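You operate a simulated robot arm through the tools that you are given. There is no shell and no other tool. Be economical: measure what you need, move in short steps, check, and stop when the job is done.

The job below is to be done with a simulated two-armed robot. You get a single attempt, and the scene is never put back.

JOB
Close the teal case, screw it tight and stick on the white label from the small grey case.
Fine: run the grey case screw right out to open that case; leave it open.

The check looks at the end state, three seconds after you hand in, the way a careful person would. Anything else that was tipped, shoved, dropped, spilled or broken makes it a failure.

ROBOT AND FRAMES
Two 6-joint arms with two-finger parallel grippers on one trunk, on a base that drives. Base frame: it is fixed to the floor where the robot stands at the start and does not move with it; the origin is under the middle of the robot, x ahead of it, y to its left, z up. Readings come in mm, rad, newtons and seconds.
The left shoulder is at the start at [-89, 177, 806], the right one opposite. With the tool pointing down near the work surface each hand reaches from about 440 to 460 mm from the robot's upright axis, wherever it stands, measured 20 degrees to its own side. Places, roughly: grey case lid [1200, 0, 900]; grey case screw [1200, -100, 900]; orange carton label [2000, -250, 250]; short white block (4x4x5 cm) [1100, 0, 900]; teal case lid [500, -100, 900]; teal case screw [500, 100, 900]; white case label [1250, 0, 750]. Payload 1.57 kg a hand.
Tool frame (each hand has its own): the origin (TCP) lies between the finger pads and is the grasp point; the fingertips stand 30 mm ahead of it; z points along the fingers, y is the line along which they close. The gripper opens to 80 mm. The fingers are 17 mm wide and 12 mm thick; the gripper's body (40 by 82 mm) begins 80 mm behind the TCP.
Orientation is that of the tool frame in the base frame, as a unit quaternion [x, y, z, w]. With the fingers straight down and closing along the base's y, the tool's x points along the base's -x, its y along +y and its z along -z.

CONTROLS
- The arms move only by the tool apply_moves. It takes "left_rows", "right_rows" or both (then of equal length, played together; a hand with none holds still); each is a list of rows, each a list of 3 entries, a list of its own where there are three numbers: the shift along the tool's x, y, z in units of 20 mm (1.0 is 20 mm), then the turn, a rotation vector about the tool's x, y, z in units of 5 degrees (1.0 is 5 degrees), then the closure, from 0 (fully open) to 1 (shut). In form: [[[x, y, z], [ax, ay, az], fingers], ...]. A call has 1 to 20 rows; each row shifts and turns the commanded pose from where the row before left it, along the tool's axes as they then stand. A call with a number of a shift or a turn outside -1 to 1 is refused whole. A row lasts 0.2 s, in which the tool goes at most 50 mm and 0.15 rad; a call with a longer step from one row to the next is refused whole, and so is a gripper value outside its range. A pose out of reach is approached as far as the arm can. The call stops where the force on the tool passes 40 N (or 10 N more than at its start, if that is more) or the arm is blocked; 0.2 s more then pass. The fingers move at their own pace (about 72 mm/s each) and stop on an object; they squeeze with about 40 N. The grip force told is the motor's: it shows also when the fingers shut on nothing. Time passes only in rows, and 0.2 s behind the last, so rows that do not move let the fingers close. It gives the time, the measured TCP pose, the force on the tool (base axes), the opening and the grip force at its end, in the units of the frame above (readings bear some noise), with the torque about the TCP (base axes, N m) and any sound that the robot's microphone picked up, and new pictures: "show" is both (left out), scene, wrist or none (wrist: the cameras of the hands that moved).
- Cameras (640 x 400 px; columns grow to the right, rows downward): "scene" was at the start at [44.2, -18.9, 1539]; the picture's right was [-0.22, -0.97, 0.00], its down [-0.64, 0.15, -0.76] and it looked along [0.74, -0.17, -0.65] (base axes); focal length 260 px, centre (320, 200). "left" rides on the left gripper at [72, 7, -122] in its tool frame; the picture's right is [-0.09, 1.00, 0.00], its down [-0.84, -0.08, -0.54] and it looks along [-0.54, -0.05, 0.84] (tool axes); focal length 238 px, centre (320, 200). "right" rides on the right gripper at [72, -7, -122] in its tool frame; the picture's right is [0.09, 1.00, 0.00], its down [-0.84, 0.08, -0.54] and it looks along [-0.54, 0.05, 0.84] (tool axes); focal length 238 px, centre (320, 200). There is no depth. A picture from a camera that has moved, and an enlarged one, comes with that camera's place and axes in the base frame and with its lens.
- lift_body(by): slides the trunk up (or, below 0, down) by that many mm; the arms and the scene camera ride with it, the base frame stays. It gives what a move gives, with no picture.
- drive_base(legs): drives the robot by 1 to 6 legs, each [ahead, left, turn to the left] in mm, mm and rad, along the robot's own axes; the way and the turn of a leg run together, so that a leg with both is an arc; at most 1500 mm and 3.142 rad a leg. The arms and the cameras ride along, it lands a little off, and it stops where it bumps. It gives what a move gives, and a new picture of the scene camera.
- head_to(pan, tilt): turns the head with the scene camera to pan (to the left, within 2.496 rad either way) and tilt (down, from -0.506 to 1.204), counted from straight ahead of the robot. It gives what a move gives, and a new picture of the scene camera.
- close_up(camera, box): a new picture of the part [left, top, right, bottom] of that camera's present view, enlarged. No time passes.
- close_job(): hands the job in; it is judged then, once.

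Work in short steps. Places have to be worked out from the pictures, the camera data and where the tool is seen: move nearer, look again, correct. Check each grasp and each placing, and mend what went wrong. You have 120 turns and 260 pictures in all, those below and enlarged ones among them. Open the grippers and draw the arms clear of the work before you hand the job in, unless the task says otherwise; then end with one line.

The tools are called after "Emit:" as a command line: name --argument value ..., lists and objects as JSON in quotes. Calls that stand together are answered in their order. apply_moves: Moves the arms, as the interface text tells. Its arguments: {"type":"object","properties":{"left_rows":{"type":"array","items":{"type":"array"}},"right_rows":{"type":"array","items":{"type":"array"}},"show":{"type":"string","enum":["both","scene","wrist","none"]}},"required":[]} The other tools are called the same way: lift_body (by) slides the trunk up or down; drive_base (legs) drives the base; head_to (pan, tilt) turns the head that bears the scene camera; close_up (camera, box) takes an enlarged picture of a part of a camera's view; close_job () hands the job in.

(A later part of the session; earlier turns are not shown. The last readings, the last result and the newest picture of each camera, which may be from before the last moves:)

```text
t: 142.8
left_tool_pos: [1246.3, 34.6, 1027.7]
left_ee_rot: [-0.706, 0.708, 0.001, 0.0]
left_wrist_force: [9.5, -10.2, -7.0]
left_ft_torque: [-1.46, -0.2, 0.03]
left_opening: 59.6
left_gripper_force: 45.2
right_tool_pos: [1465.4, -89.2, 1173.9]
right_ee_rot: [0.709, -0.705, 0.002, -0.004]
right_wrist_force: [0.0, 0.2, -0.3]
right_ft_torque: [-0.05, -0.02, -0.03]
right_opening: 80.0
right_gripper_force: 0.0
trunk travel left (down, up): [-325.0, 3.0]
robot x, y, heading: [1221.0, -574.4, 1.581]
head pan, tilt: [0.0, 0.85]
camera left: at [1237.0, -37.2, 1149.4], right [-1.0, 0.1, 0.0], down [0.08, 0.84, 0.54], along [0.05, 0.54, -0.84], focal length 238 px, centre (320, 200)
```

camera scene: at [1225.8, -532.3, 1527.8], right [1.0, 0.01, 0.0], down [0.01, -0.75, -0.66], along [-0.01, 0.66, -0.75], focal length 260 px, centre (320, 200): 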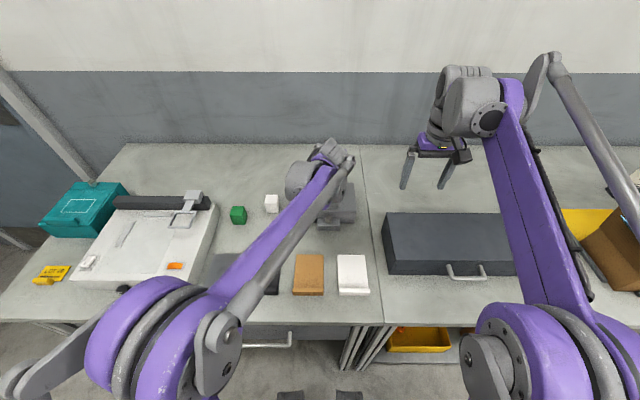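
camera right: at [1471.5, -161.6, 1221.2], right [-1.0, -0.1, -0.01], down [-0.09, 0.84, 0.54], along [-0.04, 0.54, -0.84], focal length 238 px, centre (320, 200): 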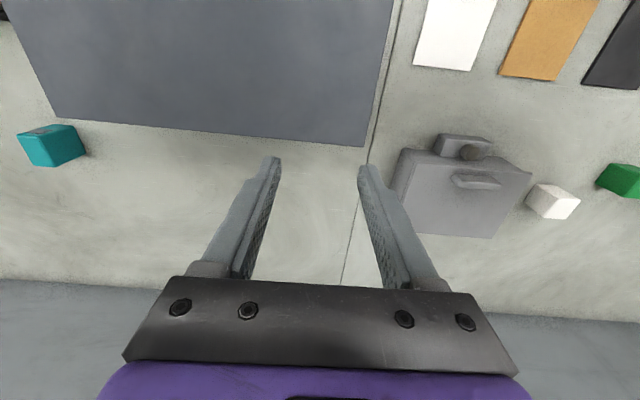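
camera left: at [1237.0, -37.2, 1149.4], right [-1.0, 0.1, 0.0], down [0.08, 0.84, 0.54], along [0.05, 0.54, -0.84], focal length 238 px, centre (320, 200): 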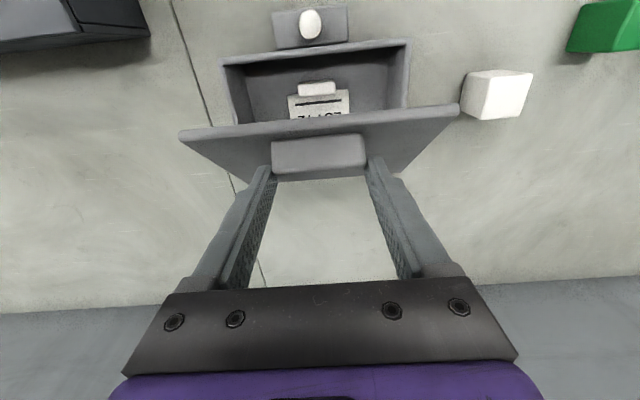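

Still held at ~50° and within reach. I continue to ~70° with a slight lean.

Emit:
apply_moves --left_rows '[[[-0.37, 0, -0.19], [0, -1, 0], 1], [[-0.388, 0, -0.157], [0, -1, 0], 1], [[-0.41, 0, -0.02], [0, -1, 0], 1], [[-0.41, 0, 0.015], [0, -1, 0], 1]]' --show "wrist"

```text
t: 143.8
left_tool_pos: [1239.5, 67.0, 1039.1]
left_ee_rot: [-0.696, 0.696, 0.125, 0.124]
left_wrist_force: [-0.4, -0.2, -0.1]
left_ft_torque: [-0.02, -0.01, -0.04]
left_opening: 0.1
left_gripper_force: 21.3
right_tool_pos: [1463.8, -88.0, 1173.8]
right_ee_rot: [0.709, -0.705, 0.004, -0.004]
right_wrist_force: [0.0, -0.7, 0.8]
right_ft_torque: [-0.02, -0.01, 0.0]
right_opening: 80.0
right_gripper_force: 0.1
trunk travel left (down, up): [-325.0, 3.0]
robot x, y, heading: [1226.7, -567.4, 1.578]
head pan, tilt: [0.0, 0.85]
camera left: at [1231.9, -41.4, 1126.8], right [-1.0, 0.09, 0.03], down [0.08, 0.6, 0.8], along [0.05, 0.8, -0.6], focal length 238 px, centre (320, 200)
```

left: 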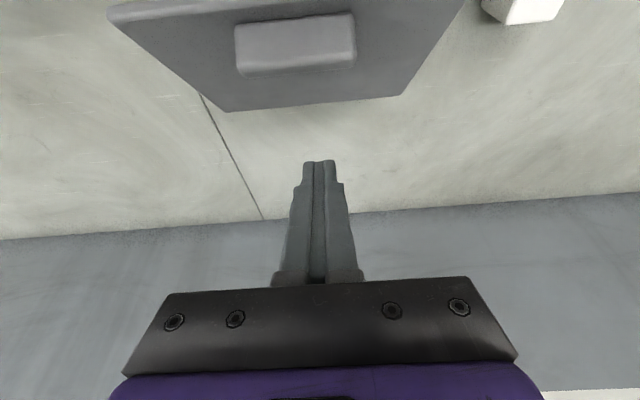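

It slipped again near 60–65°, but the picture shows the lid still raised. I wait a moment to see whether it stays up or falls.

Emit:
apply_moves --left_rows '[[[0, 0, -0.5], [0, 0, 0], 1], [[0, 0, 0], [0, 0, 0], 1], [[0, 0, 0], [0, 0, 0], 1]]' --show "wrist"

Emit:
apply_moves --left_rows '[[[0, 0, 0], [0, 0, 0], 1], [[0, 0, 0], [0, 0, 0], 1], [[0, 0, 0], [0, 0, 0], 1], [[0, 0, 0], [0, 0, 0], 1], [[0, 0, 0], [0, 0, 0], 1]]' --show "wrist"

Emit:
close_up --camera "right" --box '[340, 50, 600, 250]'

```text
t: 144.6
left_tool_pos: [1244.1, 62.2, 1047.6]
left_ee_rot: [-0.695, 0.698, 0.123, 0.124]
left_wrist_force: [0.2, 0.3, -0.9]
left_ft_torque: [0.0, -0.01, -0.02]
left_opening: 0.0
left_gripper_force: 20.8
right_tool_pos: [1465.1, -89.2, 1174.3]
right_ee_rot: [0.71, -0.704, 0.003, -0.004]
right_wrist_force: [-0.4, -0.2, -0.2]
right_ft_torque: [-0.02, 0.0, 0.01]
right_opening: 79.9
right_gripper_force: 0.0
trunk travel left (down, up): [-325.0, 3.0]
robot x, y, heading: [1222.0, -570.1, 1.578]
head pan, tilt: [0.0, 0.85]
camera left: at [1235.9, -46.7, 1137.0], right [-1.0, 0.09, 0.03], down [0.08, 0.6, 0.8], along [0.05, 0.79, -0.6], focal length 238 px, centre (320, 200)
```

left: 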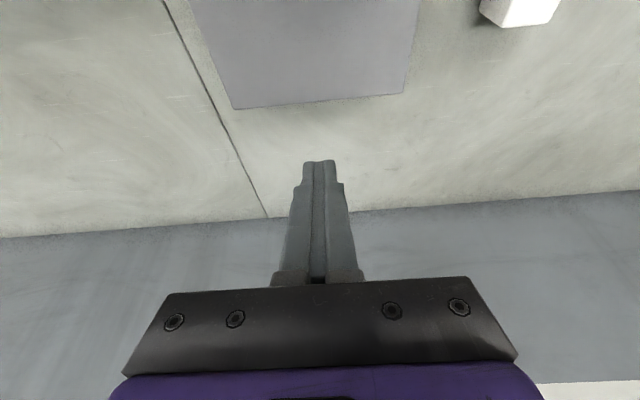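

```text
t: 145.8
left_tool_pos: [1245.3, 62.5, 1046.5]
left_ee_rot: [-0.695, 0.698, 0.123, 0.123]
left_wrist_force: [0.6, 0.4, -0.3]
left_ft_torque: [-0.01, 0.02, -0.01]
left_opening: 0.0
left_gripper_force: 21.4
right_tool_pos: [1464.4, -88.9, 1173.8]
right_ee_rot: [0.709, -0.705, 0.003, -0.003]
right_wrist_force: [-0.2, 0.3, -0.8]
right_ft_torque: [-0.03, 0.0, 0.0]
right_opening: 79.8
right_gripper_force: 0.0
trunk travel left (down, up): [-325.0, 3.0]
robot x, y, heading: [1223.6, -567.4, 1.583]
head pan, tilt: [0.0, 0.85]
camera left: at [1235.9, -46.6, 1136.9], right [-1.0, 0.09, 0.03], down [0.08, 0.6, 0.8], along [0.05, 0.79, -0.6], focal length 238 px, centre (320, 200)
```

left: 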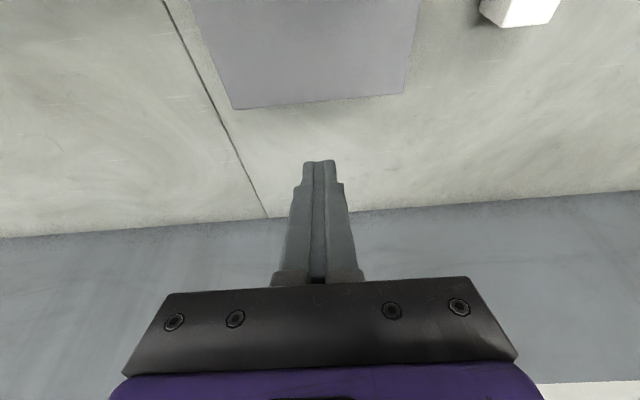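

```text
2.00 times, centred on (470, 150) of right
camera zoom: at [1471.1, -161.5, 1296.1], right [-1.0, -0.1, -0.01], down [-0.09, 0.84, 0.54], along [-0.05, 0.54, -0.84], focal length 477 px, centre (20, 300)
```

zoom: 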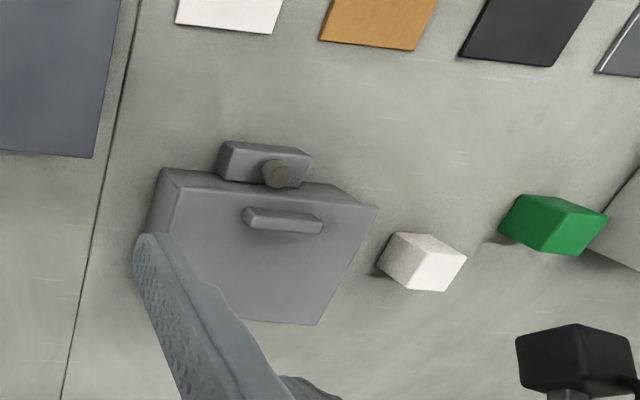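

The lid fell shut, so it needs pushing past vertical. Plan: the left hand lifts by the handle to ~50°, the right hand (closed, leaned 55° forward) pushes the underside over. First I stage the right hand in front of the case, and return the left.

Emit:
apply_moves --right_rows '[[[0.228, 0.75, 0.967], [0, 0, 0], 1], [[0.228, 0.75, 0.967], [0, 0, 0], 1], [[0.228, 0.75, 0.967], [0, 0, 0], 1], [[0.228, 0.75, 0.967], [0, 0, 0], 1], [[0.228, 0.75, 0.967], [0, 0, 0], 1], [[0.228, 0.75, 0.967], [0, 0, 0], 1], [[0.228, 0.75, 0.967], [0, 0, 0], 1], [[0.228, 0.75, 0.967], [0, 0, 0], 1], [[0.228, 0.75, 0.967], [0, 0, 0], 1], [[0, 0, 0], [0, -1, 0], 1], [[0, 0, 0], [0, -1, 0], 1], [[0, 0, 0], [0, -1, 0], 1], [[0, 0, 0], [0, -1, 0], 1], [[0, 0, 0], [0, -1, 0], 1], [[0, 0, 0], [0, -1, 0], 1], [[0, 0, 0], [0, -1, 0], 1], [[0, 0, 0], [0, -1, 0], 1], [[0, 0, 0], [0, -1, 0], 1], [[0, 0, 0], [0, -1, 0], 1], [[0, 0, 0], [0, -1, 0], 1]]' --left_rows '[[[0, 0, -0.5], [0, 1, 0], 0], [[0, 0, 0], [0, 1, 0], 0], [[0, 0, 0], [0, 1, 0], 0], [[0, 0, 0], [0, 1, 0], 0], [[1, 0, 0], [0, 0, 0], 0], [[1, 0, 0], [0, 0, 0], 0], [[1, 0, 0], [0, 0, 0], 0], [[1, 0, 0], [0, 0, 0], 0], [[0, 0, 0.5], [0, 0, 0], 0], [[0, 0, 0], [0, 0, 0], 0], [[0, 0, 0], [0, 0, 0], 0], [[0, 0, 0], [0, 0, 0], 0], [[0, 0, 0], [0, 0, 0], 0], [[0, 0, 0], [0, 0, 0], 0], [[0, 0, 0], [0, 0, 0], 0], [[0, 0, 0], [0, 0, 0], 0], [[0, 0, 0], [0, 0, 0], 0], [[0, 0, 0], [0, 0, 0], 0], [[0, 0, 0], [0, 0, 0], 0], [[0, 0, 0], [0, 0, 0], 0]]'

```text
t: 150.0
left_tool_pos: [1243.6, -22.1, 1046.3]
left_ee_rot: [-0.706, 0.708, 0.0, 0.0]
left_wrist_force: [-0.4, -0.9, 0.8]
left_ft_torque: [0.01, 0.05, 0.0]
left_opening: 79.8
left_gripper_force: 0.0
right_tool_pos: [1330.5, -131.7, 998.6]
right_ee_rot: [0.631, -0.623, -0.325, -0.329]
right_wrist_force: [0.5, -0.4, -0.3]
right_ft_torque: [0.0, -0.04, 0.02]
right_opening: 0.1
right_gripper_force: 21.5
trunk travel left (down, up): [-325.0, 3.0]
robot x, y, heading: [1222.9, -571.2, 1.579]
head pan, tilt: [0.0, 0.85]
camera scene: at [1225.8, -535.3, 1607.8], right [1.0, 0.01, 0.0], down [0.01, -0.75, -0.66], along [-0.01, 0.66, -0.75], focal length 260 px, centre (320, 200)
camera right: at [1339.2, -272.7, 1009.8], right [-0.99, -0.06, -0.08], down [-0.09, 0.03, 1.0], along [-0.06, 1.0, -0.04], focal length 238 px, centre (320, 200)
camera left: at [1236.0, -93.5, 1168.5], right [-1.0, 0.09, 0.0], down [0.08, 0.84, 0.54], along [0.05, 0.54, -0.84], focal length 238 px, centre (320, 200)
```

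scene: 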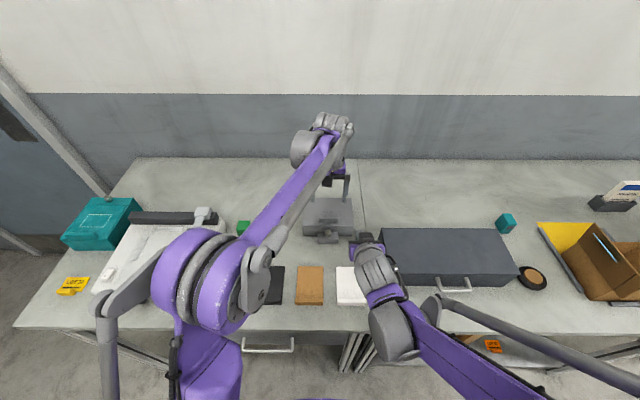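
right: 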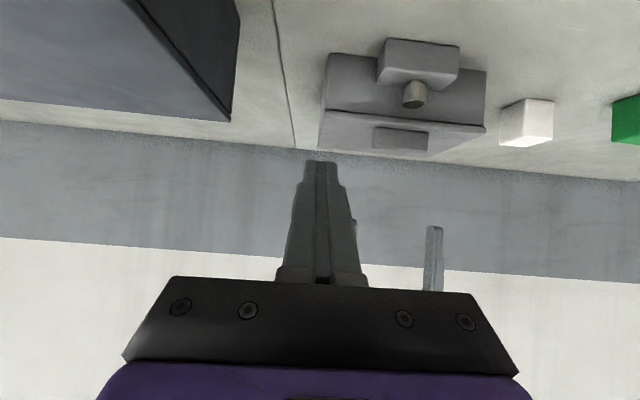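
left: 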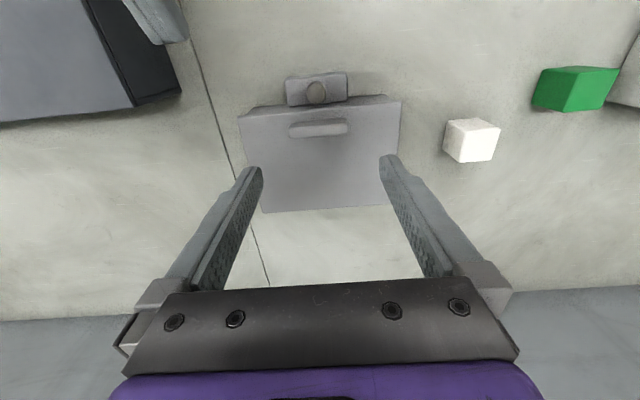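

Both hands are staged. The left grips the handle again and lifts the lid to ~50°.

Emit:
apply_moves --left_rows '[[[0, 0, 0.95], [0, 0, 0], 0], [[0, 0, 0.95], [0, 0, 0], 0], [[0, 0, 0.95], [0, 0, 0], 0], [[0, 0, 0.95], [0, 0, 0], 0], [[0.08, 0, 0.95], [0, 0, 0], 0], [[0, 0, 0], [0, 0, 0], 1], [[0, 0, 0], [0, 0, 0], 1], [[0, 0, 0], [0, 0, 0], 1], [[-0.14, 0, -0.47], [0, 0, 0], 1], [[-0.14, 0, -0.47], [0, 0, 0], 1], [[-0.22, 0, -0.44], [0, 0, 0], 1], [[-0.22, 0, -0.44], [0, 0, 0], 1], [[-0.295, 0, -0.395], [0, 0, 0], 1], [[-0.295, 0, -0.395], [0, 0, 0], 1], [[-0.36, 0, -0.34], [0, 0, 0], 1], [[-0.36, 0, -0.34], [0, 0, 0], 1], [[-0.41, 0, -0.27], [0, 0, 0], 1], [[-0.41, 0, -0.27], [0, 0, 0], 1]]' --show "wrist"

Emit:
close_up --camera "right" --box '[240, 0, 560, 200]'

```text
t: 153.8
left_tool_pos: [1244.7, 32.3, 1029.5]
left_ee_rot: [-0.706, 0.708, 0.001, 0.0]
left_wrist_force: [9.5, -10.0, -7.6]
left_ft_torque: [-1.44, -0.17, -0.01]
left_opening: 59.5
left_gripper_force: 45.4
right_tool_pos: [1331.7, -131.2, 998.8]
right_ee_rot: [0.631, -0.623, -0.325, -0.328]
right_wrist_force: [-1.4, -0.8, 0.8]
right_ft_torque: [0.04, 0.02, 0.01]
right_opening: 0.0
right_gripper_force: 21.2
trunk travel left (down, up): [-325.0, 3.0]
robot x, y, heading: [1225.2, -571.4, 1.581]
head pan, tilt: [0.0, 0.85]
camera left: at [1236.9, -38.8, 1151.5], right [-1.0, 0.1, 0.0], down [0.08, 0.84, 0.54], along [0.05, 0.54, -0.84], focal length 238 px, centre (320, 200)
```

left: 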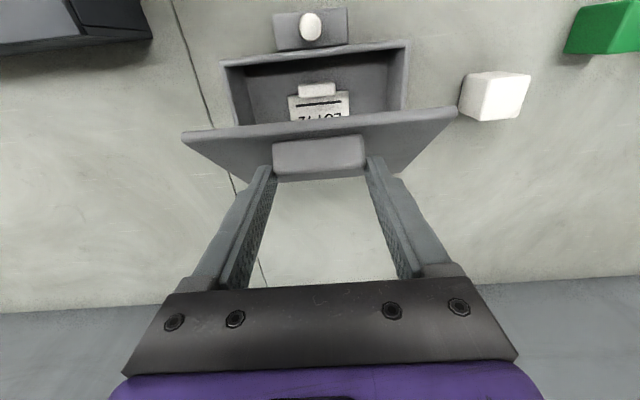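

```text
2.00 times, centred on (400, 100) of right
camera zoom: at [1340.2, -273.0, 1009.9], right [-0.99, -0.06, -0.08], down [-0.09, 0.03, 1.0], along [-0.06, 1.0, -0.04], focal length 477 px, centre (160, 400)
```

zoom: 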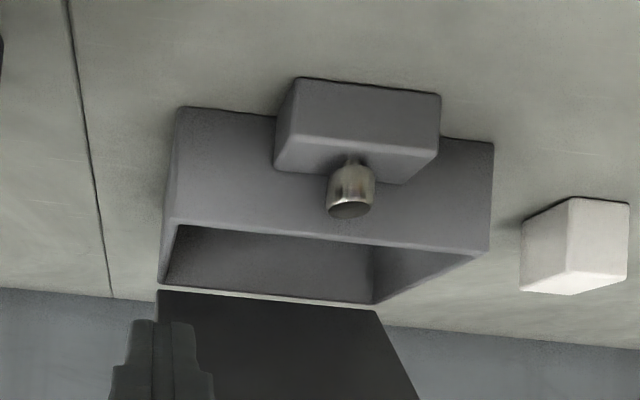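

The right camera shows the open lid and the screw's bare neck: the screw is out. I slide the right fingertips under the lid until they nearly touch its underside.

Emit:
apply_moves --right_rows '[[[-0.1, 0.6, 0.14], [0, 0, 0], 1], [[-0.1, 0.5, 0.14], [0, 0, 0], 1], [[-0.5, 0, 0.72], [0, 0, 0], 1], [[-0.5, 0, 0.72], [0, 0, 0], 1], [[-0.5, 0, 0.72], [0, 0, 0], 1], [[-0.5, 0, 0.72], [0, 0, 0], 1], [[-0.5, 0, 0.72], [0, 0, 0], 1], [[-0.3, 0, 0.43], [0, 0, 0], 1]]' --show "both"

Emit:
close_up --camera "left" --box '[160, 0, 480, 200]'

```text
t: 155.6
left_tool_pos: [1246.4, 34.3, 1030.3]
left_ee_rot: [-0.706, 0.708, 0.0, 0.001]
left_wrist_force: [9.8, -3.5, 0.1]
left_ft_torque: [-0.41, -0.3, -0.16]
left_opening: 59.5
left_gripper_force: 45.0
right_tool_pos: [1311.2, -26.2, 998.1]
right_ee_rot: [0.63, -0.624, -0.325, -0.329]
right_wrist_force: [-0.1, -0.2, 0.2]
right_ft_torque: [0.02, 0.0, 0.05]
right_opening: 0.0
right_gripper_force: 21.5
trunk travel left (down, up): [-325.0, 3.0]
robot x, y, heading: [1223.6, -570.2, 1.582]
head pan, tilt: [0.0, 0.85]
camera scene: at [1227.5, -535.9, 1607.8], right [1.0, 0.01, 0.0], down [0.01, -0.75, -0.66], along [-0.01, 0.66, -0.75], focal length 260 px, centre (320, 200)
camera right: at [1319.1, -166.9, 1009.2], right [-0.99, -0.06, -0.08], down [-0.09, 0.03, 1.0], along [-0.06, 1.0, -0.04], focal length 238 px, centre (320, 200)
```

scene: 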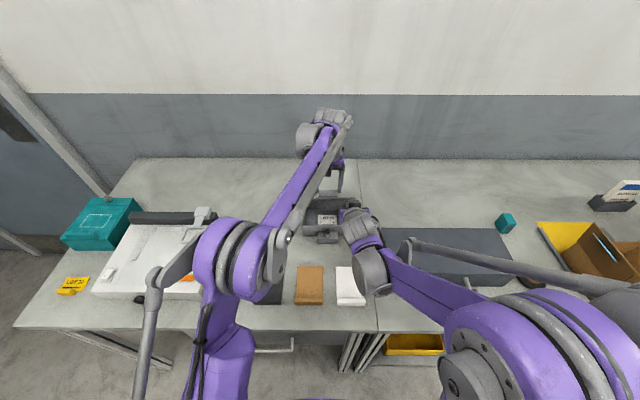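
right: 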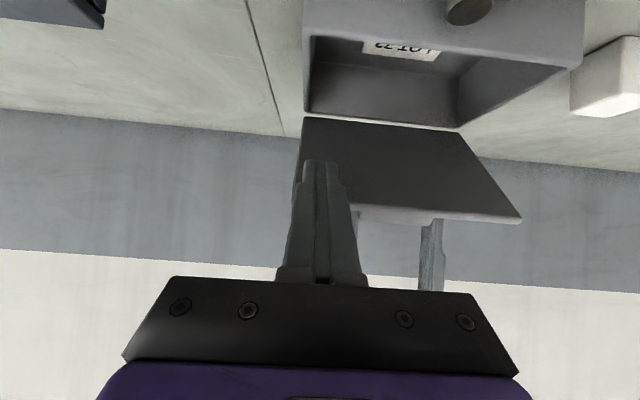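

```text
2.00 times, centred on (320, 100) of left
camera zoom: at [1237.0, -38.8, 1151.5], right [-1.0, 0.09, 0.0], down [0.08, 0.84, 0.54], along [0.05, 0.54, -0.84], focal length 477 px, centre (320, 400)
```

zoom: 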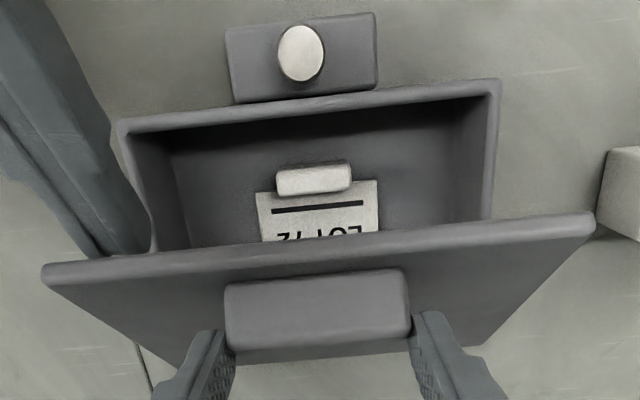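

The right fingertips are under the lid. I push them ~30 mm further to take the lid's load while the left still holds.

Emit:
apply_moves --right_rows '[[[-0.285, 0, 0.41], [0, 0, 0], 1], [[-0.285, 0, 0.41], [0, 0, 0], 1], [[-0.14, 0, 0.2], [0, 0, 0], 1]]' --show "none"

Emit:
close_up --camera "left" --box '[160, 0, 480, 200]'

Emit:
close_up --camera "right" --box '[240, 50, 560, 250]'

```text
t: 156.2
left_tool_pos: [1244.9, 33.8, 1032.5]
left_ee_rot: [-0.707, 0.708, 0.002, 0.003]
left_wrist_force: [5.3, -5.9, 4.7]
left_ft_torque: [-1.2, 0.51, 0.48]
left_opening: 59.4
left_gripper_force: 45.4
right_tool_pos: [1309.3, -14.4, 996.7]
right_ee_rot: [0.63, -0.627, -0.321, -0.326]
right_wrist_force: [0.2, -6.1, -3.7]
right_ft_torque: [-0.18, -0.05, -0.04]
right_opening: 0.0
right_gripper_force: 21.3
trunk travel left (down, up): [-325.0, 3.0]
robot x, y, heading: [1228.2, -570.7, 1.578]
head pan, tilt: [0.0, 0.85]
stopped in row 2 (right hand): the force on the tool passed its limit at 79 N (the readings are from after the stop); the commanded pose is now the measured one
```

```text
2.00 times, centred on (320, 100) of left
camera zoom: at [1236.8, -38.7, 1151.8], right [-1.0, 0.09, 0.0], down [0.08, 0.83, 0.55], along [0.05, 0.55, -0.84], focal length 477 px, centre (320, 400)
```

zoom: 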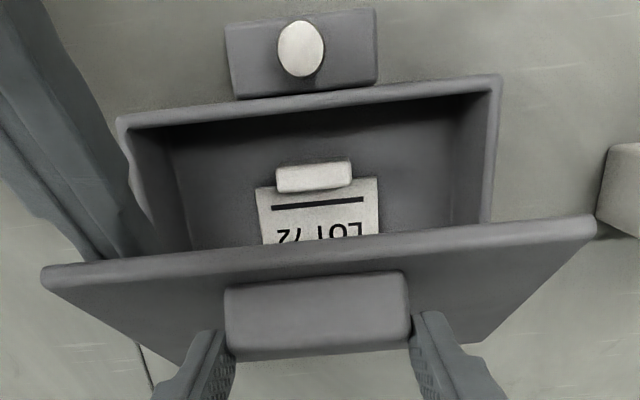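

```text
2.00 times, centred on (400, 150) of right
camera zoom: at [1317.7, -155.5, 1008.2], right [-0.99, -0.06, -0.08], down [-0.09, 0.04, 1.0], along [-0.05, 1.0, -0.05], focal length 477 px, centre (160, 300)
```

zoom: 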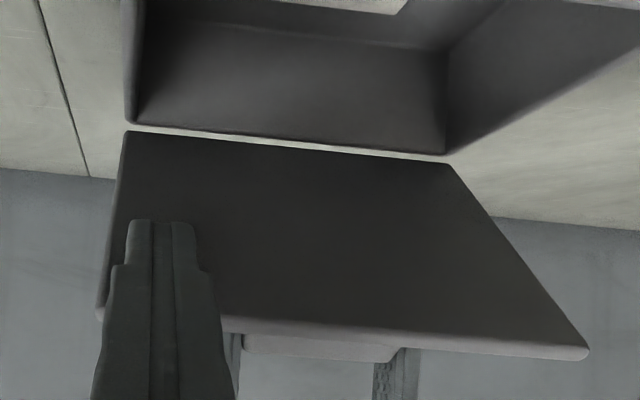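

Contact is made: the right fingertips carry the lid. I open the left gripper and lift it straight up, clear.

Emit:
apply_moves --left_rows '[[[0, 0, 0], [0, 0, 0], 0], [[0, 0, 0], [0, 0, 0], 0], [[0, 0, -0.7], [0, 0, 0], 0], [[0, 0, -1], [0, 0, 0], 0], [[0, 0, -1], [0, 0, 0], 0], [[0, 0, -1], [0, 0, 0], 0], [[0, 0.5, 0], [0, 0, 0], 0], [[0.5, 1, 0], [0, 0, 0], 0], [[0.5, 1, 0], [0, 0, 0], 0], [[0.5, 1, 0], [0, 0, 0], 0]]' --show "both"

Emit:
close_up --camera "right" --box '[240, 50, 560, 250]'

```text
t: 158.4
left_tool_pos: [1173.9, 3.5, 1103.3]
left_ee_rot: [-0.706, 0.708, 0.003, 0.005]
left_wrist_force: [0.5, 0.9, -0.1]
left_ft_torque: [0.01, 0.0, 0.02]
left_opening: 79.9
left_gripper_force: 0.0
right_tool_pos: [1309.3, -13.5, 996.7]
right_ee_rot: [0.63, -0.626, -0.322, -0.327]
right_wrist_force: [0.0, 0.2, 0.4]
right_ft_torque: [0.02, -0.01, -0.03]
right_opening: 0.0
right_gripper_force: 21.9
trunk travel left (down, up): [-325.0, 3.0]
robot x, y, heading: [1221.0, -574.1, 1.582]
head pan, tilt: [0.0, 0.85]
camera scene: at [1225.4, -536.1, 1607.8], right [1.0, 0.01, 0.0], down [0.01, -0.75, -0.66], along [-0.01, 0.66, -0.75], focal length 260 px, centre (320, 200)
camera left: at [1164.6, -68.8, 1224.2], right [-1.0, 0.09, 0.0], down [0.08, 0.83, 0.55], along [0.05, 0.55, -0.83], focal length 238 px, centre (320, 200)
```

scene: 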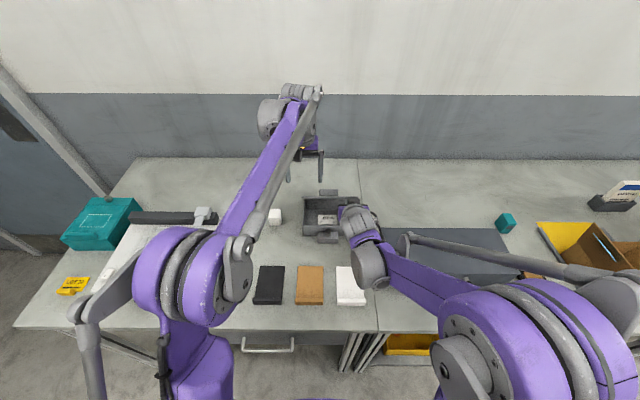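
left: 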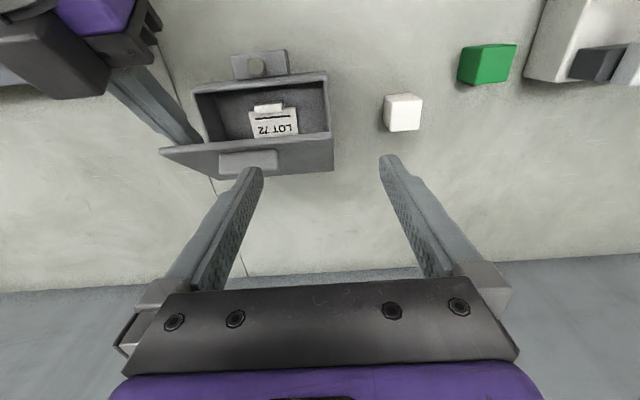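

```text
2.00 times, centred on (400, 150) of right
camera zoom: at [1316.7, -154.5, 1008.0], right [-0.99, -0.06, -0.08], down [-0.09, 0.04, 1.0], along [-0.05, 1.0, -0.05], focal length 477 px, centre (160, 300)
```

zoom: 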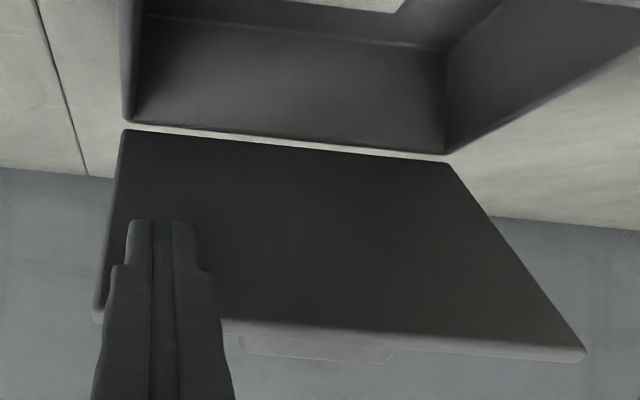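

The lid rests on the right fingertips with hardly any load. I push it on, up and back, toward vertical.

Emit:
apply_moves --right_rows '[[[-0.37, 0, 0.353], [0, 0, 0], 1], [[-0.37, 0, 0.353], [0, 0, 0], 1], [[-0.37, 0, 0.353], [0, 0, 0], 1], [[-0.37, 0, 0.353], [0, 0, 0], 1], [[-0.37, 0, 0.353], [0, 0, 0], 1]]' --show "none"

Emit:
close_up --camera "left" --box '[100, 20, 420, 220]'

```text
t: 159.6
left_tool_pos: [1173.4, 4.8, 1103.4]
left_ee_rot: [-0.707, 0.707, 0.003, 0.004]
left_wrist_force: [0.3, 0.3, -0.2]
left_ft_torque: [-0.02, -0.04, 0.0]
left_opening: 79.8
left_gripper_force: 0.1
right_tool_pos: [1309.9, 36.9, 1005.7]
right_ee_rot: [0.632, -0.625, -0.323, -0.326]
right_wrist_force: [0.4, -0.1, -0.8]
right_ft_torque: [-0.01, 0.0, -0.02]
right_opening: 0.1
right_gripper_force: 21.2
trunk travel left (down, up): [-325.0, 3.0]
robot x, y, heading: [1221.4, -571.5, 1.578]
head pan, tilt: [0.0, 0.85]
```

```text
2.00 times, centred on (260, 120) of left
camera zoom: at [1165.1, -67.9, 1224.1], right [-1.0, 0.09, 0.0], down [0.08, 0.83, 0.55], along [0.05, 0.55, -0.84], focal length 477 px, centre (440, 360)
```

zoom: 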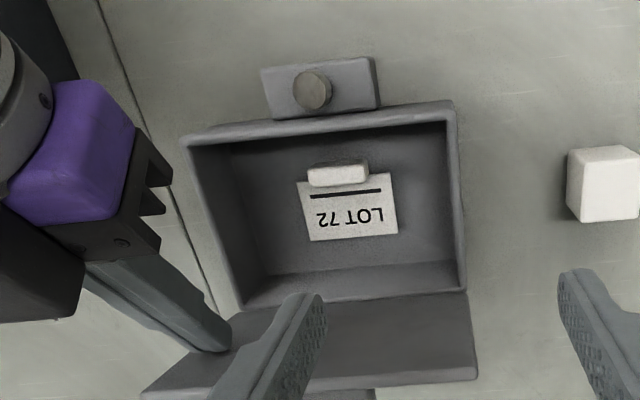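

The inner face of the lid now shows from above and the force is nil: it seems past vertical. I push a little further and then check it stays.

Emit:
apply_moves --right_rows '[[[-0.3, 0, 0.4], [0, 0, 0], 1], [[-0.3, 0, 0.4], [0, 0, 0], 1], [[-0.3, 0, 0.4], [0, 0, 0], 1], [[0, 0, 0], [0, 0, 0], 1], [[0.3, 0, -0.4], [0, 0, 0], 1], [[0.3, 0, -0.4], [0, 0, 0], 1], [[0.3, 0, -0.4], [0, 0, 0], 1], [[0.3, 0, -0.4], [0, 0, 0], 1], [[0.3, 0, -0.4], [0, 0, 0], 1], [[0.3, 0, -0.4], [0, 0, 0], 1], [[0.3, 0, -0.4], [0, 0, 0], 1], [[0.3, 0, -0.4], [0, 0, 0], 1], [[0.4, 0, -0.6], [0, 0, 0], 1], [[0.4, 0, -0.6], [0, 0, 0], 1], [[0.4, 0, -0.6], [0, 0, 0], 1], [[0.4, 0, -0.6], [0, 0, 0], 1]]' --show "both"

Emit:
close_up --camera "left" --box '[100, 20, 420, 220]'

```text
t: 163.0
left_tool_pos: [1172.8, 4.8, 1103.4]
left_ee_rot: [-0.707, 0.707, 0.004, 0.003]
left_wrist_force: [0.2, 0.5, -0.3]
left_ft_torque: [0.0, -0.02, -0.02]
left_opening: 80.3
left_gripper_force: 0.1
right_tool_pos: [1309.9, -71.3, 1007.2]
right_ee_rot: [0.631, -0.625, -0.323, -0.327]
right_wrist_force: [0.7, 0.3, -0.3]
right_ft_torque: [0.0, 0.01, 0.02]
right_opening: 0.0
right_gripper_force: 21.5
trunk travel left (down, up): [-325.0, 3.0]
robot x, y, heading: [1222.0, -571.6, 1.579]
head pan, tilt: [0.0, 0.85]
camera scene: at [1226.0, -536.2, 1607.8], right [1.0, 0.01, 0.0], down [0.01, -0.75, -0.66], along [-0.01, 0.66, -0.75], focal length 260 px, centre (320, 200)
camera right: at [1317.6, -212.8, 1018.9], right [-0.99, -0.06, -0.08], down [-0.09, 0.04, 1.0], along [-0.05, 1.0, -0.05], focal length 238 px, centre (320, 200)
```

scene: 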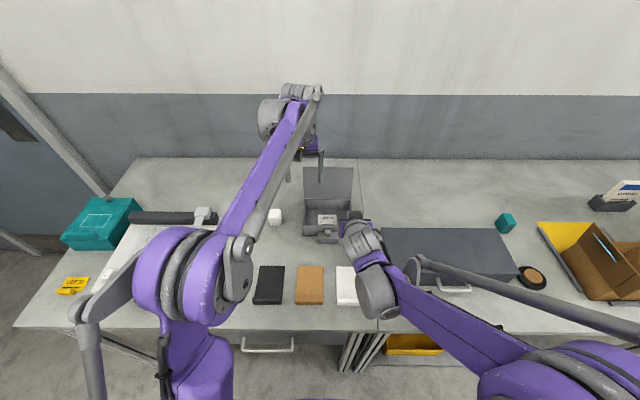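
right: 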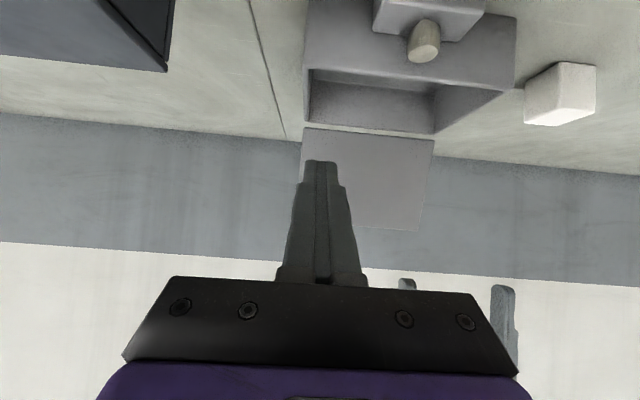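

```text
2.00 times, centred on (260, 120) of left
camera zoom: at [1165.2, -68.7, 1224.3], right [-1.0, 0.09, 0.0], down [0.08, 0.83, 0.55], along [0.05, 0.55, -0.83], focal length 477 px, centre (440, 360)
```

zoom: 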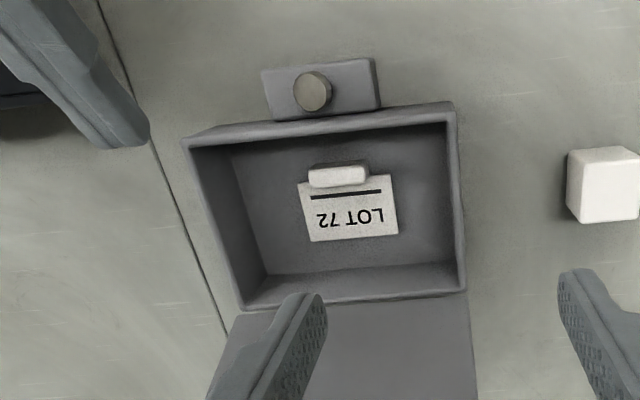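

The grey lid stays open, leaning back; "LOT 72" label with a tab (long along x, on its -y side) lies inside. I withdraw the right hand and bring the left over the tab at about [1243,0].

Emit:
apply_moves --left_rows '[[[0, -0.2, 0], [0, 0, 0], 0], [[0, -0.2, 0], [0, 0, 0], 0], [[0, -0.2, 0], [0, 0, 0], 0], [[0, -0.2, 0], [0, 0, 0], 0], [[0, -0.5, 0.3], [0, 0, 0], 0], [[0, -0.5, 0.6], [0, 0, 0], 0], [[0, -0.5, 0.7], [0, 0, 0], 0], [[0, -0.5, 0.8], [0, 0, 0], 0], [[0.1, -0.5, 0.8], [0, 0, 0], 0], [[0.1, -0.2, 0.8], [0, 0, 0], 0]]' --right_rows '[[[0.4, -1, -0.6], [0, 0, 0], 1], [[0.4, -1, -0.6], [0, 0, 0], 1], [[0.4, -1, -0.6], [0, 0, 0], 1], [[0, -1, -1], [0, 1, 0], 1], [[0, -1, -1], [0, 1, 0], 1], [[0, -1, -1], [0, 1, 0], 1], [[0, -1, -1], [0, 1, 0], 1], [[0, 0, -1], [0, 1, 0], 1], [[0, 0, 0], [0, 1, 0], 1], [[0, 0, 0], [0, 1, 0], 1]]' --show "both"

Emit:
close_up --camera "left" --box '[200, 40, 440, 190]'

Emit:
close_up --camera "scene" --box '[280, 150, 376, 250]'

```text
t: 165.2
left_tool_pos: [1243.4, 1.8, 1023.0]
left_ee_rot: [-0.707, 0.707, 0.003, 0.003]
left_wrist_force: [0.2, 0.4, -0.7]
left_ft_torque: [-0.04, -0.01, 0.0]
left_opening: 80.0
left_gripper_force: 0.0
right_tool_pos: [1450.9, -183.1, 1079.8]
right_ee_rot: [0.699, -0.695, -0.117, -0.123]
right_wrist_force: [0.0, -0.6, 0.0]
right_ft_torque: [0.02, 0.03, -0.02]
right_opening: 0.2
right_gripper_force: 20.8
trunk travel left (down, up): [-325.0, 3.0]
robot x, y, heading: [1222.3, -568.4, 1.578]
head pan, tilt: [0.0, 0.85]
camera scene: at [1225.9, -534.9, 1607.8], right [1.0, 0.01, 0.0], down [0.01, -0.75, -0.66], along [-0.01, 0.66, -0.75], focal length 260 px, centre (320, 200)
camera right: at [1456.9, -291.3, 1170.6], right [-1.0, -0.09, -0.04], down [-0.09, 0.61, 0.79], along [-0.05, 0.79, -0.61], focal length 238 px, centre (320, 200)
camera left: at [1236.0, -70.4, 1144.1], right [-1.0, 0.09, 0.0], down [0.08, 0.83, 0.55], along [0.05, 0.55, -0.84], focal length 238 px, centre (320, 200)
```

scene: 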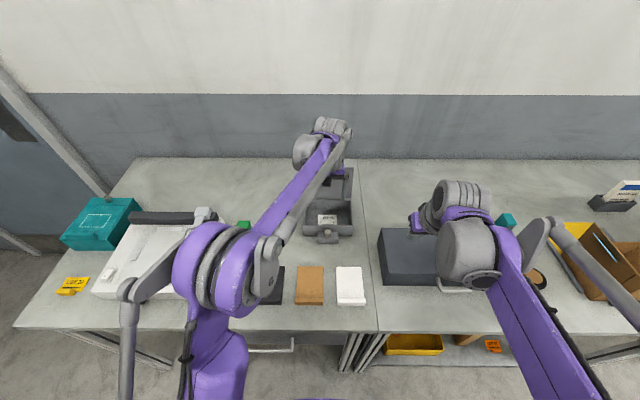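
right: 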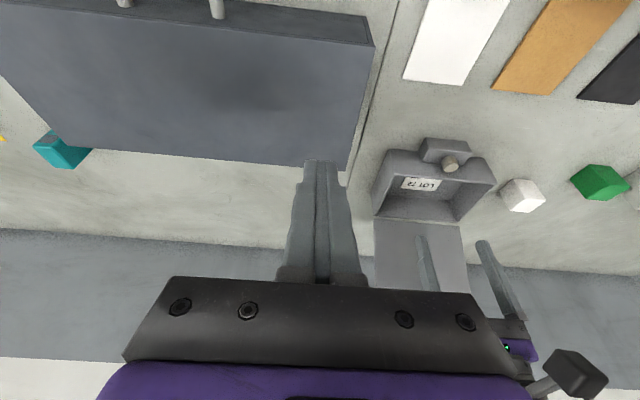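
left: 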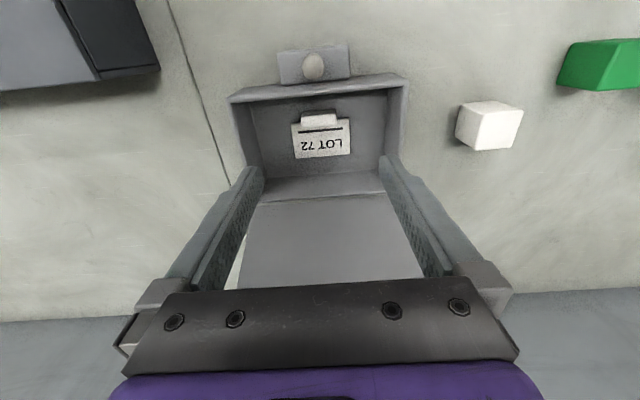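

```text
2.67 times, centred on (320, 115) of left
camera zoom: at [1236.0, -70.4, 1144.1], right [-1.0, 0.09, 0.0], down [0.08, 0.83, 0.55], along [0.05, 0.55, -0.84], focal length 636 px, centre (320, 427)
```

zoom: 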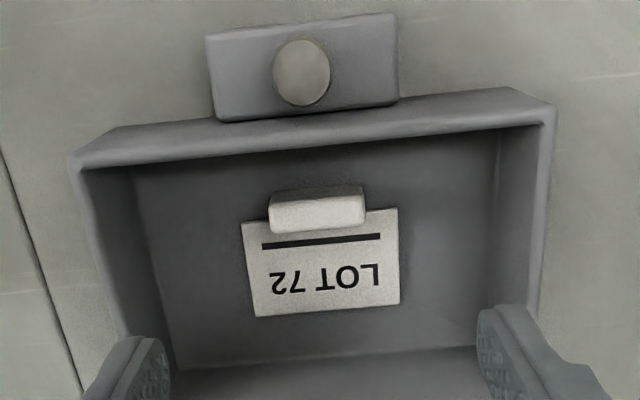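

```text
4.00 times, centred on (328, 200) of scene
camera zoom: at [1225.9, -534.9, 1607.8], right [1.0, 0.01, 0.0], down [0.01, -0.75, -0.66], along [-0.01, 0.66, -0.75], focal length 1038 px, centre (288, 200)
```

zoom: 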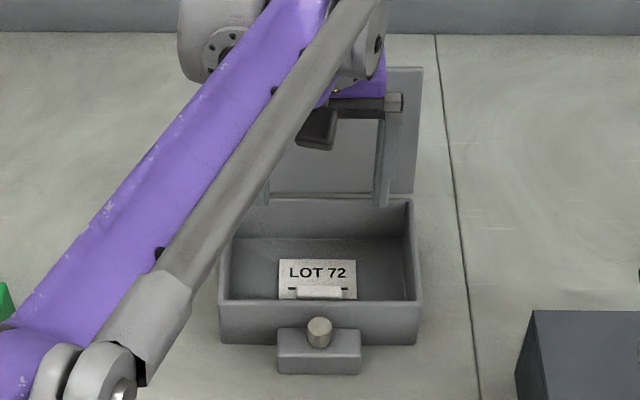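

Tab: centre [1243.5,-1], top z ≈ 881, 40 mm long; plate z ≈ 864, x 1209–1275, y 5–48. I go straight down with a 60 mm opening to TCP z ≈ 899 and pinch the tab's ends.

Emit:
apply_moves --left_rows '[[[0.14, 0, 0.95], [0, 0, 0], 0.25], [[0, 0, 0.95], [0, 0, 0], 0.25], [[0, 0, 0.95], [0, 0, 0], 0.25], [[0, 0, 0.95], [0, 0, 0], 0.25], [[0, 0, 0.95], [0, 0, 0], 0.25], [[0, 0, 0.95], [0, 0, 0], 0.25], [[0, 0, 0.5], [0, 0, 0], 0.25]]' --show "wrist"

Emit:
close_up --camera "left" --box '[200, 80, 440, 230]'

```text
t: 166.8
left_tool_pos: [1244.7, -0.3, 897.9]
left_ee_rot: [-0.706, 0.708, 0.004, 0.003]
left_wrist_force: [-0.5, -0.4, -0.5]
left_ft_torque: [0.0, 0.03, 0.03]
left_opening: 59.9
left_gripper_force: 0.1
right_tool_pos: [1449.3, -182.6, 1079.4]
right_ee_rot: [0.699, -0.695, -0.118, -0.122]
right_wrist_force: [0.3, 0.8, 0.1]
right_ft_torque: [-0.04, -0.02, 0.01]
right_opening: 0.0
right_gripper_force: 21.6
trunk travel left (down, up): [-325.0, 3.0]
robot x, y, heading: [1225.3, -574.4, 1.581]
head pan, tilt: [0.0, 0.85]
camera left: at [1236.5, -73.1, 1019.2], right [-1.0, 0.09, 0.0], down [0.08, 0.83, 0.55], along [0.05, 0.55, -0.84], focal length 238 px, centre (320, 200)
```

left: 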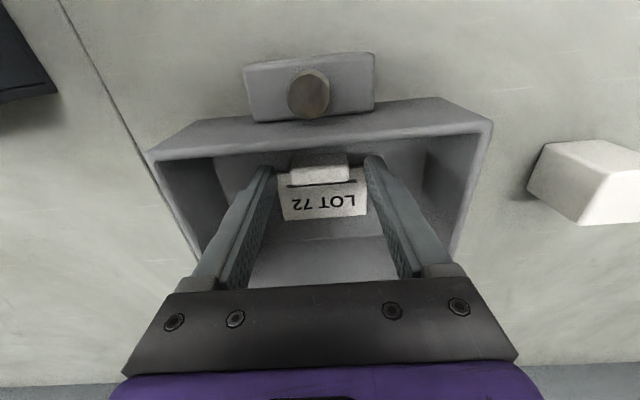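

```text
2.67 times, centred on (320, 155) of left
camera zoom: at [1236.5, -73.1, 1019.2], right [-1.0, 0.09, 0.0], down [0.08, 0.83, 0.55], along [0.05, 0.55, -0.84], focal length 636 px, centre (320, 320)
```

zoom: 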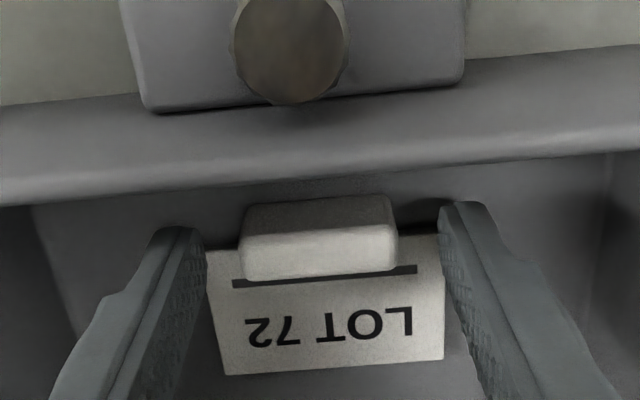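

The tab is centred between the fingers. I close and lift 15 mm to check the grasp.

Emit:
apply_moves --left_rows '[[[0, 0, 0], [0, 0, 0], 1], [[0, 0, 0], [0, 0, 0], 1], [[0, 0, 0], [0, 0, 0], 1], [[0, 0, -0.35], [0, 0, 0], 1], [[0, 0, -0.4], [0, 0, 0], 1]]' --show "wrist"

Emit:
close_up --camera "left" --box '[200, 80, 440, 230]'

```text
t: 168.0
left_tool_pos: [1245.7, -0.9, 913.1]
left_ee_rot: [-0.707, 0.708, 0.003, 0.004]
left_wrist_force: [-0.3, 0.1, -0.1]
left_ft_torque: [0.01, 0.0, -0.02]
left_opening: 38.5
left_gripper_force: 40.3
right_tool_pos: [1450.1, -183.0, 1078.7]
right_ee_rot: [0.698, -0.695, -0.118, -0.123]
right_wrist_force: [-0.6, -0.3, 0.3]
right_ft_torque: [-0.02, 0.03, -0.01]
right_opening: 0.1
right_gripper_force: 21.4
trunk travel left (down, up): [-325.0, 3.0]
robot x, y, heading: [1223.8, -570.7, 1.584]
head pan, tilt: [0.0, 0.85]
camera left: at [1236.7, -73.2, 1034.6], right [-1.0, 0.09, 0.0], down [0.08, 0.83, 0.55], along [0.05, 0.55, -0.84], focal length 238 px, centre (320, 200)
```

left: 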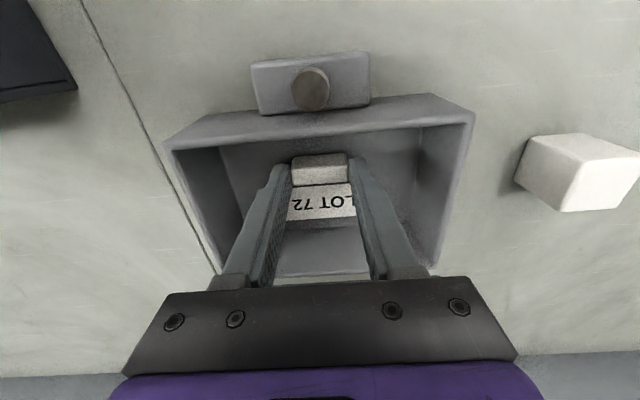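

```text
2.67 times, centred on (320, 155) of left
camera zoom: at [1236.7, -73.2, 1034.6], right [-1.0, 0.09, 0.0], down [0.08, 0.83, 0.55], along [0.05, 0.55, -0.84], focal length 636 px, centre (320, 320)
```

zoom: 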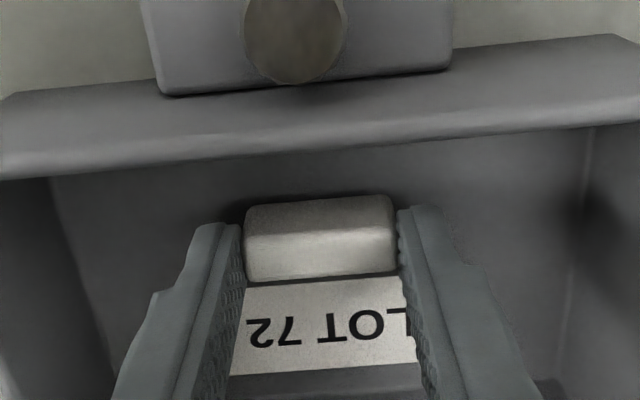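

The label is held level (38.5 mm tab). I raise it high, then back off 100 mm and drive sideways along the bench toward the teal case.

Emit:
apply_moves --left_rows '[[[0, 0, -0.8], [0, 0, 0], 1], [[0, 0, -1], [0, 0, 0], 1], [[0, 0, -1], [0, 0, 0], 1], [[0, 0, -1], [0, 0, 0], 1], [[0, 0, -1], [0, 0, 0], 1], [[0, 0, -1], [0, 0, 0], 1], [[0, 0, -1], [0, 0, 0], 1], [[0, 0, -1], [0, 0, 0], 1], [[0, 0, -1], [0, 0, 0], 1]]' --show "wrist"

Emit:
drive_base --legs '[[-100, 0, 0], [0, 759, 0]]'

```text
t: 170.0
left_tool_pos: [1243.4, -4.2, 1088.2]
left_ee_rot: [-0.707, 0.707, 0.004, 0.004]
left_wrist_force: [0.9, -0.6, -0.3]
left_ft_torque: [0.0, -0.04, 0.01]
left_opening: 38.2
left_gripper_force: 40.6
right_tool_pos: [1450.0, -182.6, 1079.7]
right_ee_rot: [0.699, -0.694, -0.118, -0.123]
right_wrist_force: [0.9, 0.3, 0.5]
right_ft_torque: [0.0, 0.0, -0.02]
right_opening: 0.0
right_gripper_force: 21.6
trunk travel left (down, up): [-325.0, 3.0]
robot x, y, heading: [1225.2, -567.7, 1.576]
head pan, tilt: [0.0, 0.85]
camera left: at [1235.7, -76.6, 1210.0], right [-1.0, 0.09, 0.0], down [0.08, 0.83, 0.55], along [0.05, 0.55, -0.84], focal length 238 px, centre (320, 200)
```

left: 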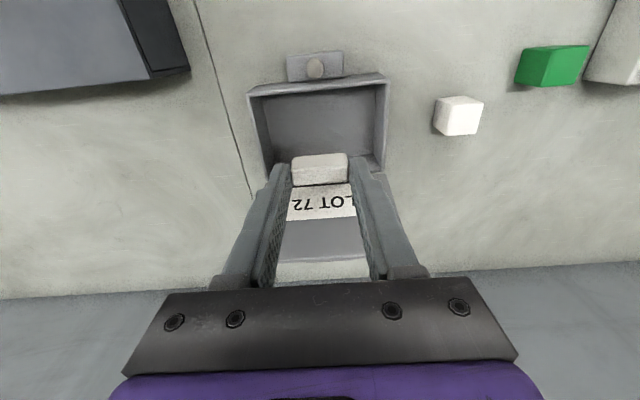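

```text
t: 177.9
left_tool_pos: [471.9, -109.6, 1089.1]
left_ee_rot: [0.71, -0.705, -0.002, -0.004]
left_wrist_force: [-0.3, -0.2, -0.1]
left_ft_torque: [0.01, 0.03, 0.01]
left_opening: 38.5
left_gripper_force: 39.4
right_tool_pos: [680.1, -286.2, 1079.3]
right_ee_rot: [0.701, -0.692, -0.119, -0.123]
right_wrist_force: [-0.8, -0.6, 0.2]
right_ft_torque: [-0.02, 0.0, -0.01]
right_opening: 0.1
right_gripper_force: 21.1
trunk travel left (down, up): [-325.0, 3.0]
robot x, y, heading: [456.6, -676.2, 1.589]
head pan, tilt: [0.0, 0.85]
camera scene: at [458.1, -641.8, 1607.8], right [1.0, 0.02, 0.0], down [0.01, -0.75, -0.66], along [-0.01, 0.66, -0.75], focal length 260 px, centre (320, 200)
```

scene: 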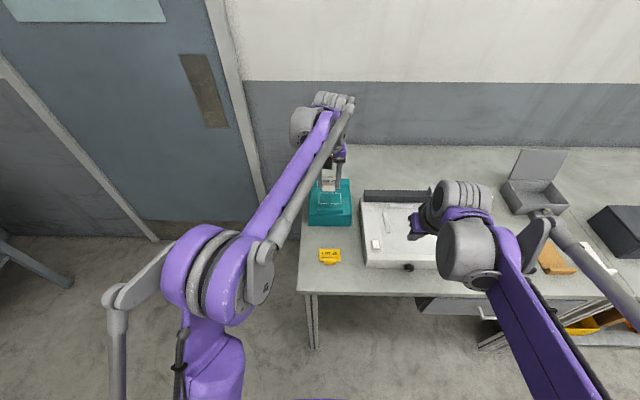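

The label is still held and the grey lid remains open. I drive 50 mm ahead with a tiny heading correction, then look down at the frame.

Emit:
drive_base --legs '[[50, 0, -0.016]]'

Emit:
apply_moves --left_rows '[[[0, 0, 0], [0, 0, 0], 1]]' --show "wrist"

Emit:
close_up --camera "left" --box '[200, 60, 440, 210]'

```text
t: 178.8
left_tool_pos: [480.9, -63.8, 1088.8]
left_ee_rot: [-0.703, 0.711, 0.004, 0.004]
left_wrist_force: [-0.3, 0.7, -0.9]
left_ft_torque: [-0.02, 0.0, 0.01]
left_opening: 38.3
left_gripper_force: 39.9
right_tool_pos: [685.6, -244.7, 1077.8]
right_ee_rot: [-0.696, 0.698, 0.117, 0.123]
right_wrist_force: [-0.3, 0.1, 0.1]
right_ft_torque: [0.02, 0.03, 0.0]
right_opening: 0.0
right_gripper_force: 21.3
trunk travel left (down, up): [-325.0, 3.0]
robot x, y, heading: [456.8, -631.6, 1.574]
head pan, tilt: [0.0, 0.85]
camera scene: at [458.2, -596.4, 1607.3], right [1.0, 0.0, 0.0], down [0.0, -0.75, -0.66], along [0.0, 0.66, -0.75], focal length 260 px, centre (320, 200)
```

scene: 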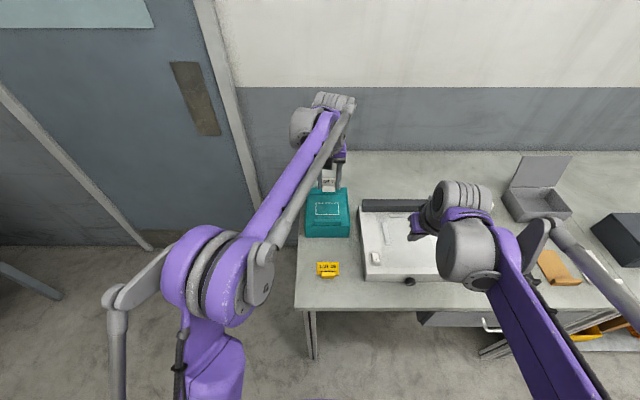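

```text
t: 179.2
left_tool_pos: [480.1, -63.0, 1090.0]
left_ee_rot: [-0.703, 0.711, 0.004, 0.004]
left_wrist_force: [-0.2, 0.2, 0.0]
left_ft_torque: [0.0, -0.01, -0.01]
left_opening: 38.1
left_gripper_force: 40.4
right_tool_pos: [685.5, -244.6, 1079.9]
right_ee_rot: [-0.696, 0.698, 0.116, 0.124]
right_wrist_force: [-0.3, 0.0, 0.5]
right_ft_torque: [0.01, 0.01, -0.01]
right_opening: 0.0
right_gripper_force: 21.2
trunk travel left (down, up): [-325.0, 3.0]
robot x, y, heading: [457.1, -627.9, 1.57]
head pan, tilt: [0.0, 0.85]
camera left: at [471.9, -136.4, 1210.2], right [-0.99, 0.1, 0.0], down [0.09, 0.83, 0.55], along [0.06, 0.55, -0.83], focal length 238 px, centre (320, 200)
```

left: 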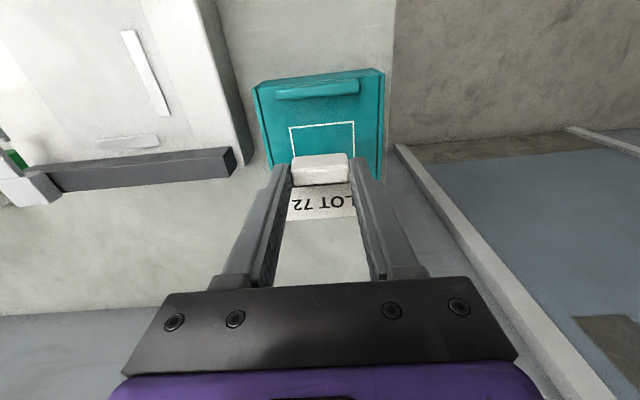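

```text
2.67 times, centred on (320, 135) of left
camera zoom: at [471.9, -136.4, 1210.2], right [-0.99, 0.1, 0.0], down [0.09, 0.83, 0.55], along [0.06, 0.55, -0.83], focal length 636 px, centre (320, 373)
```

zoom: 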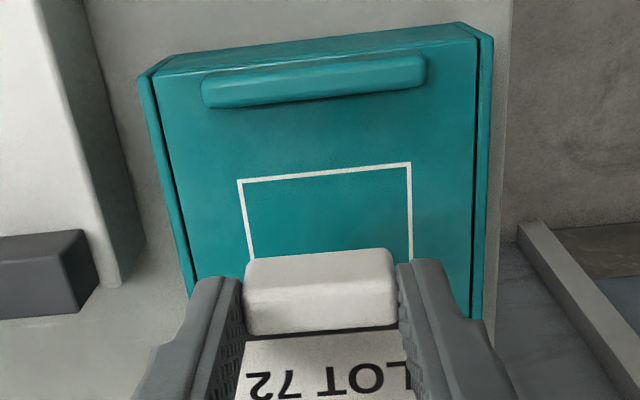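

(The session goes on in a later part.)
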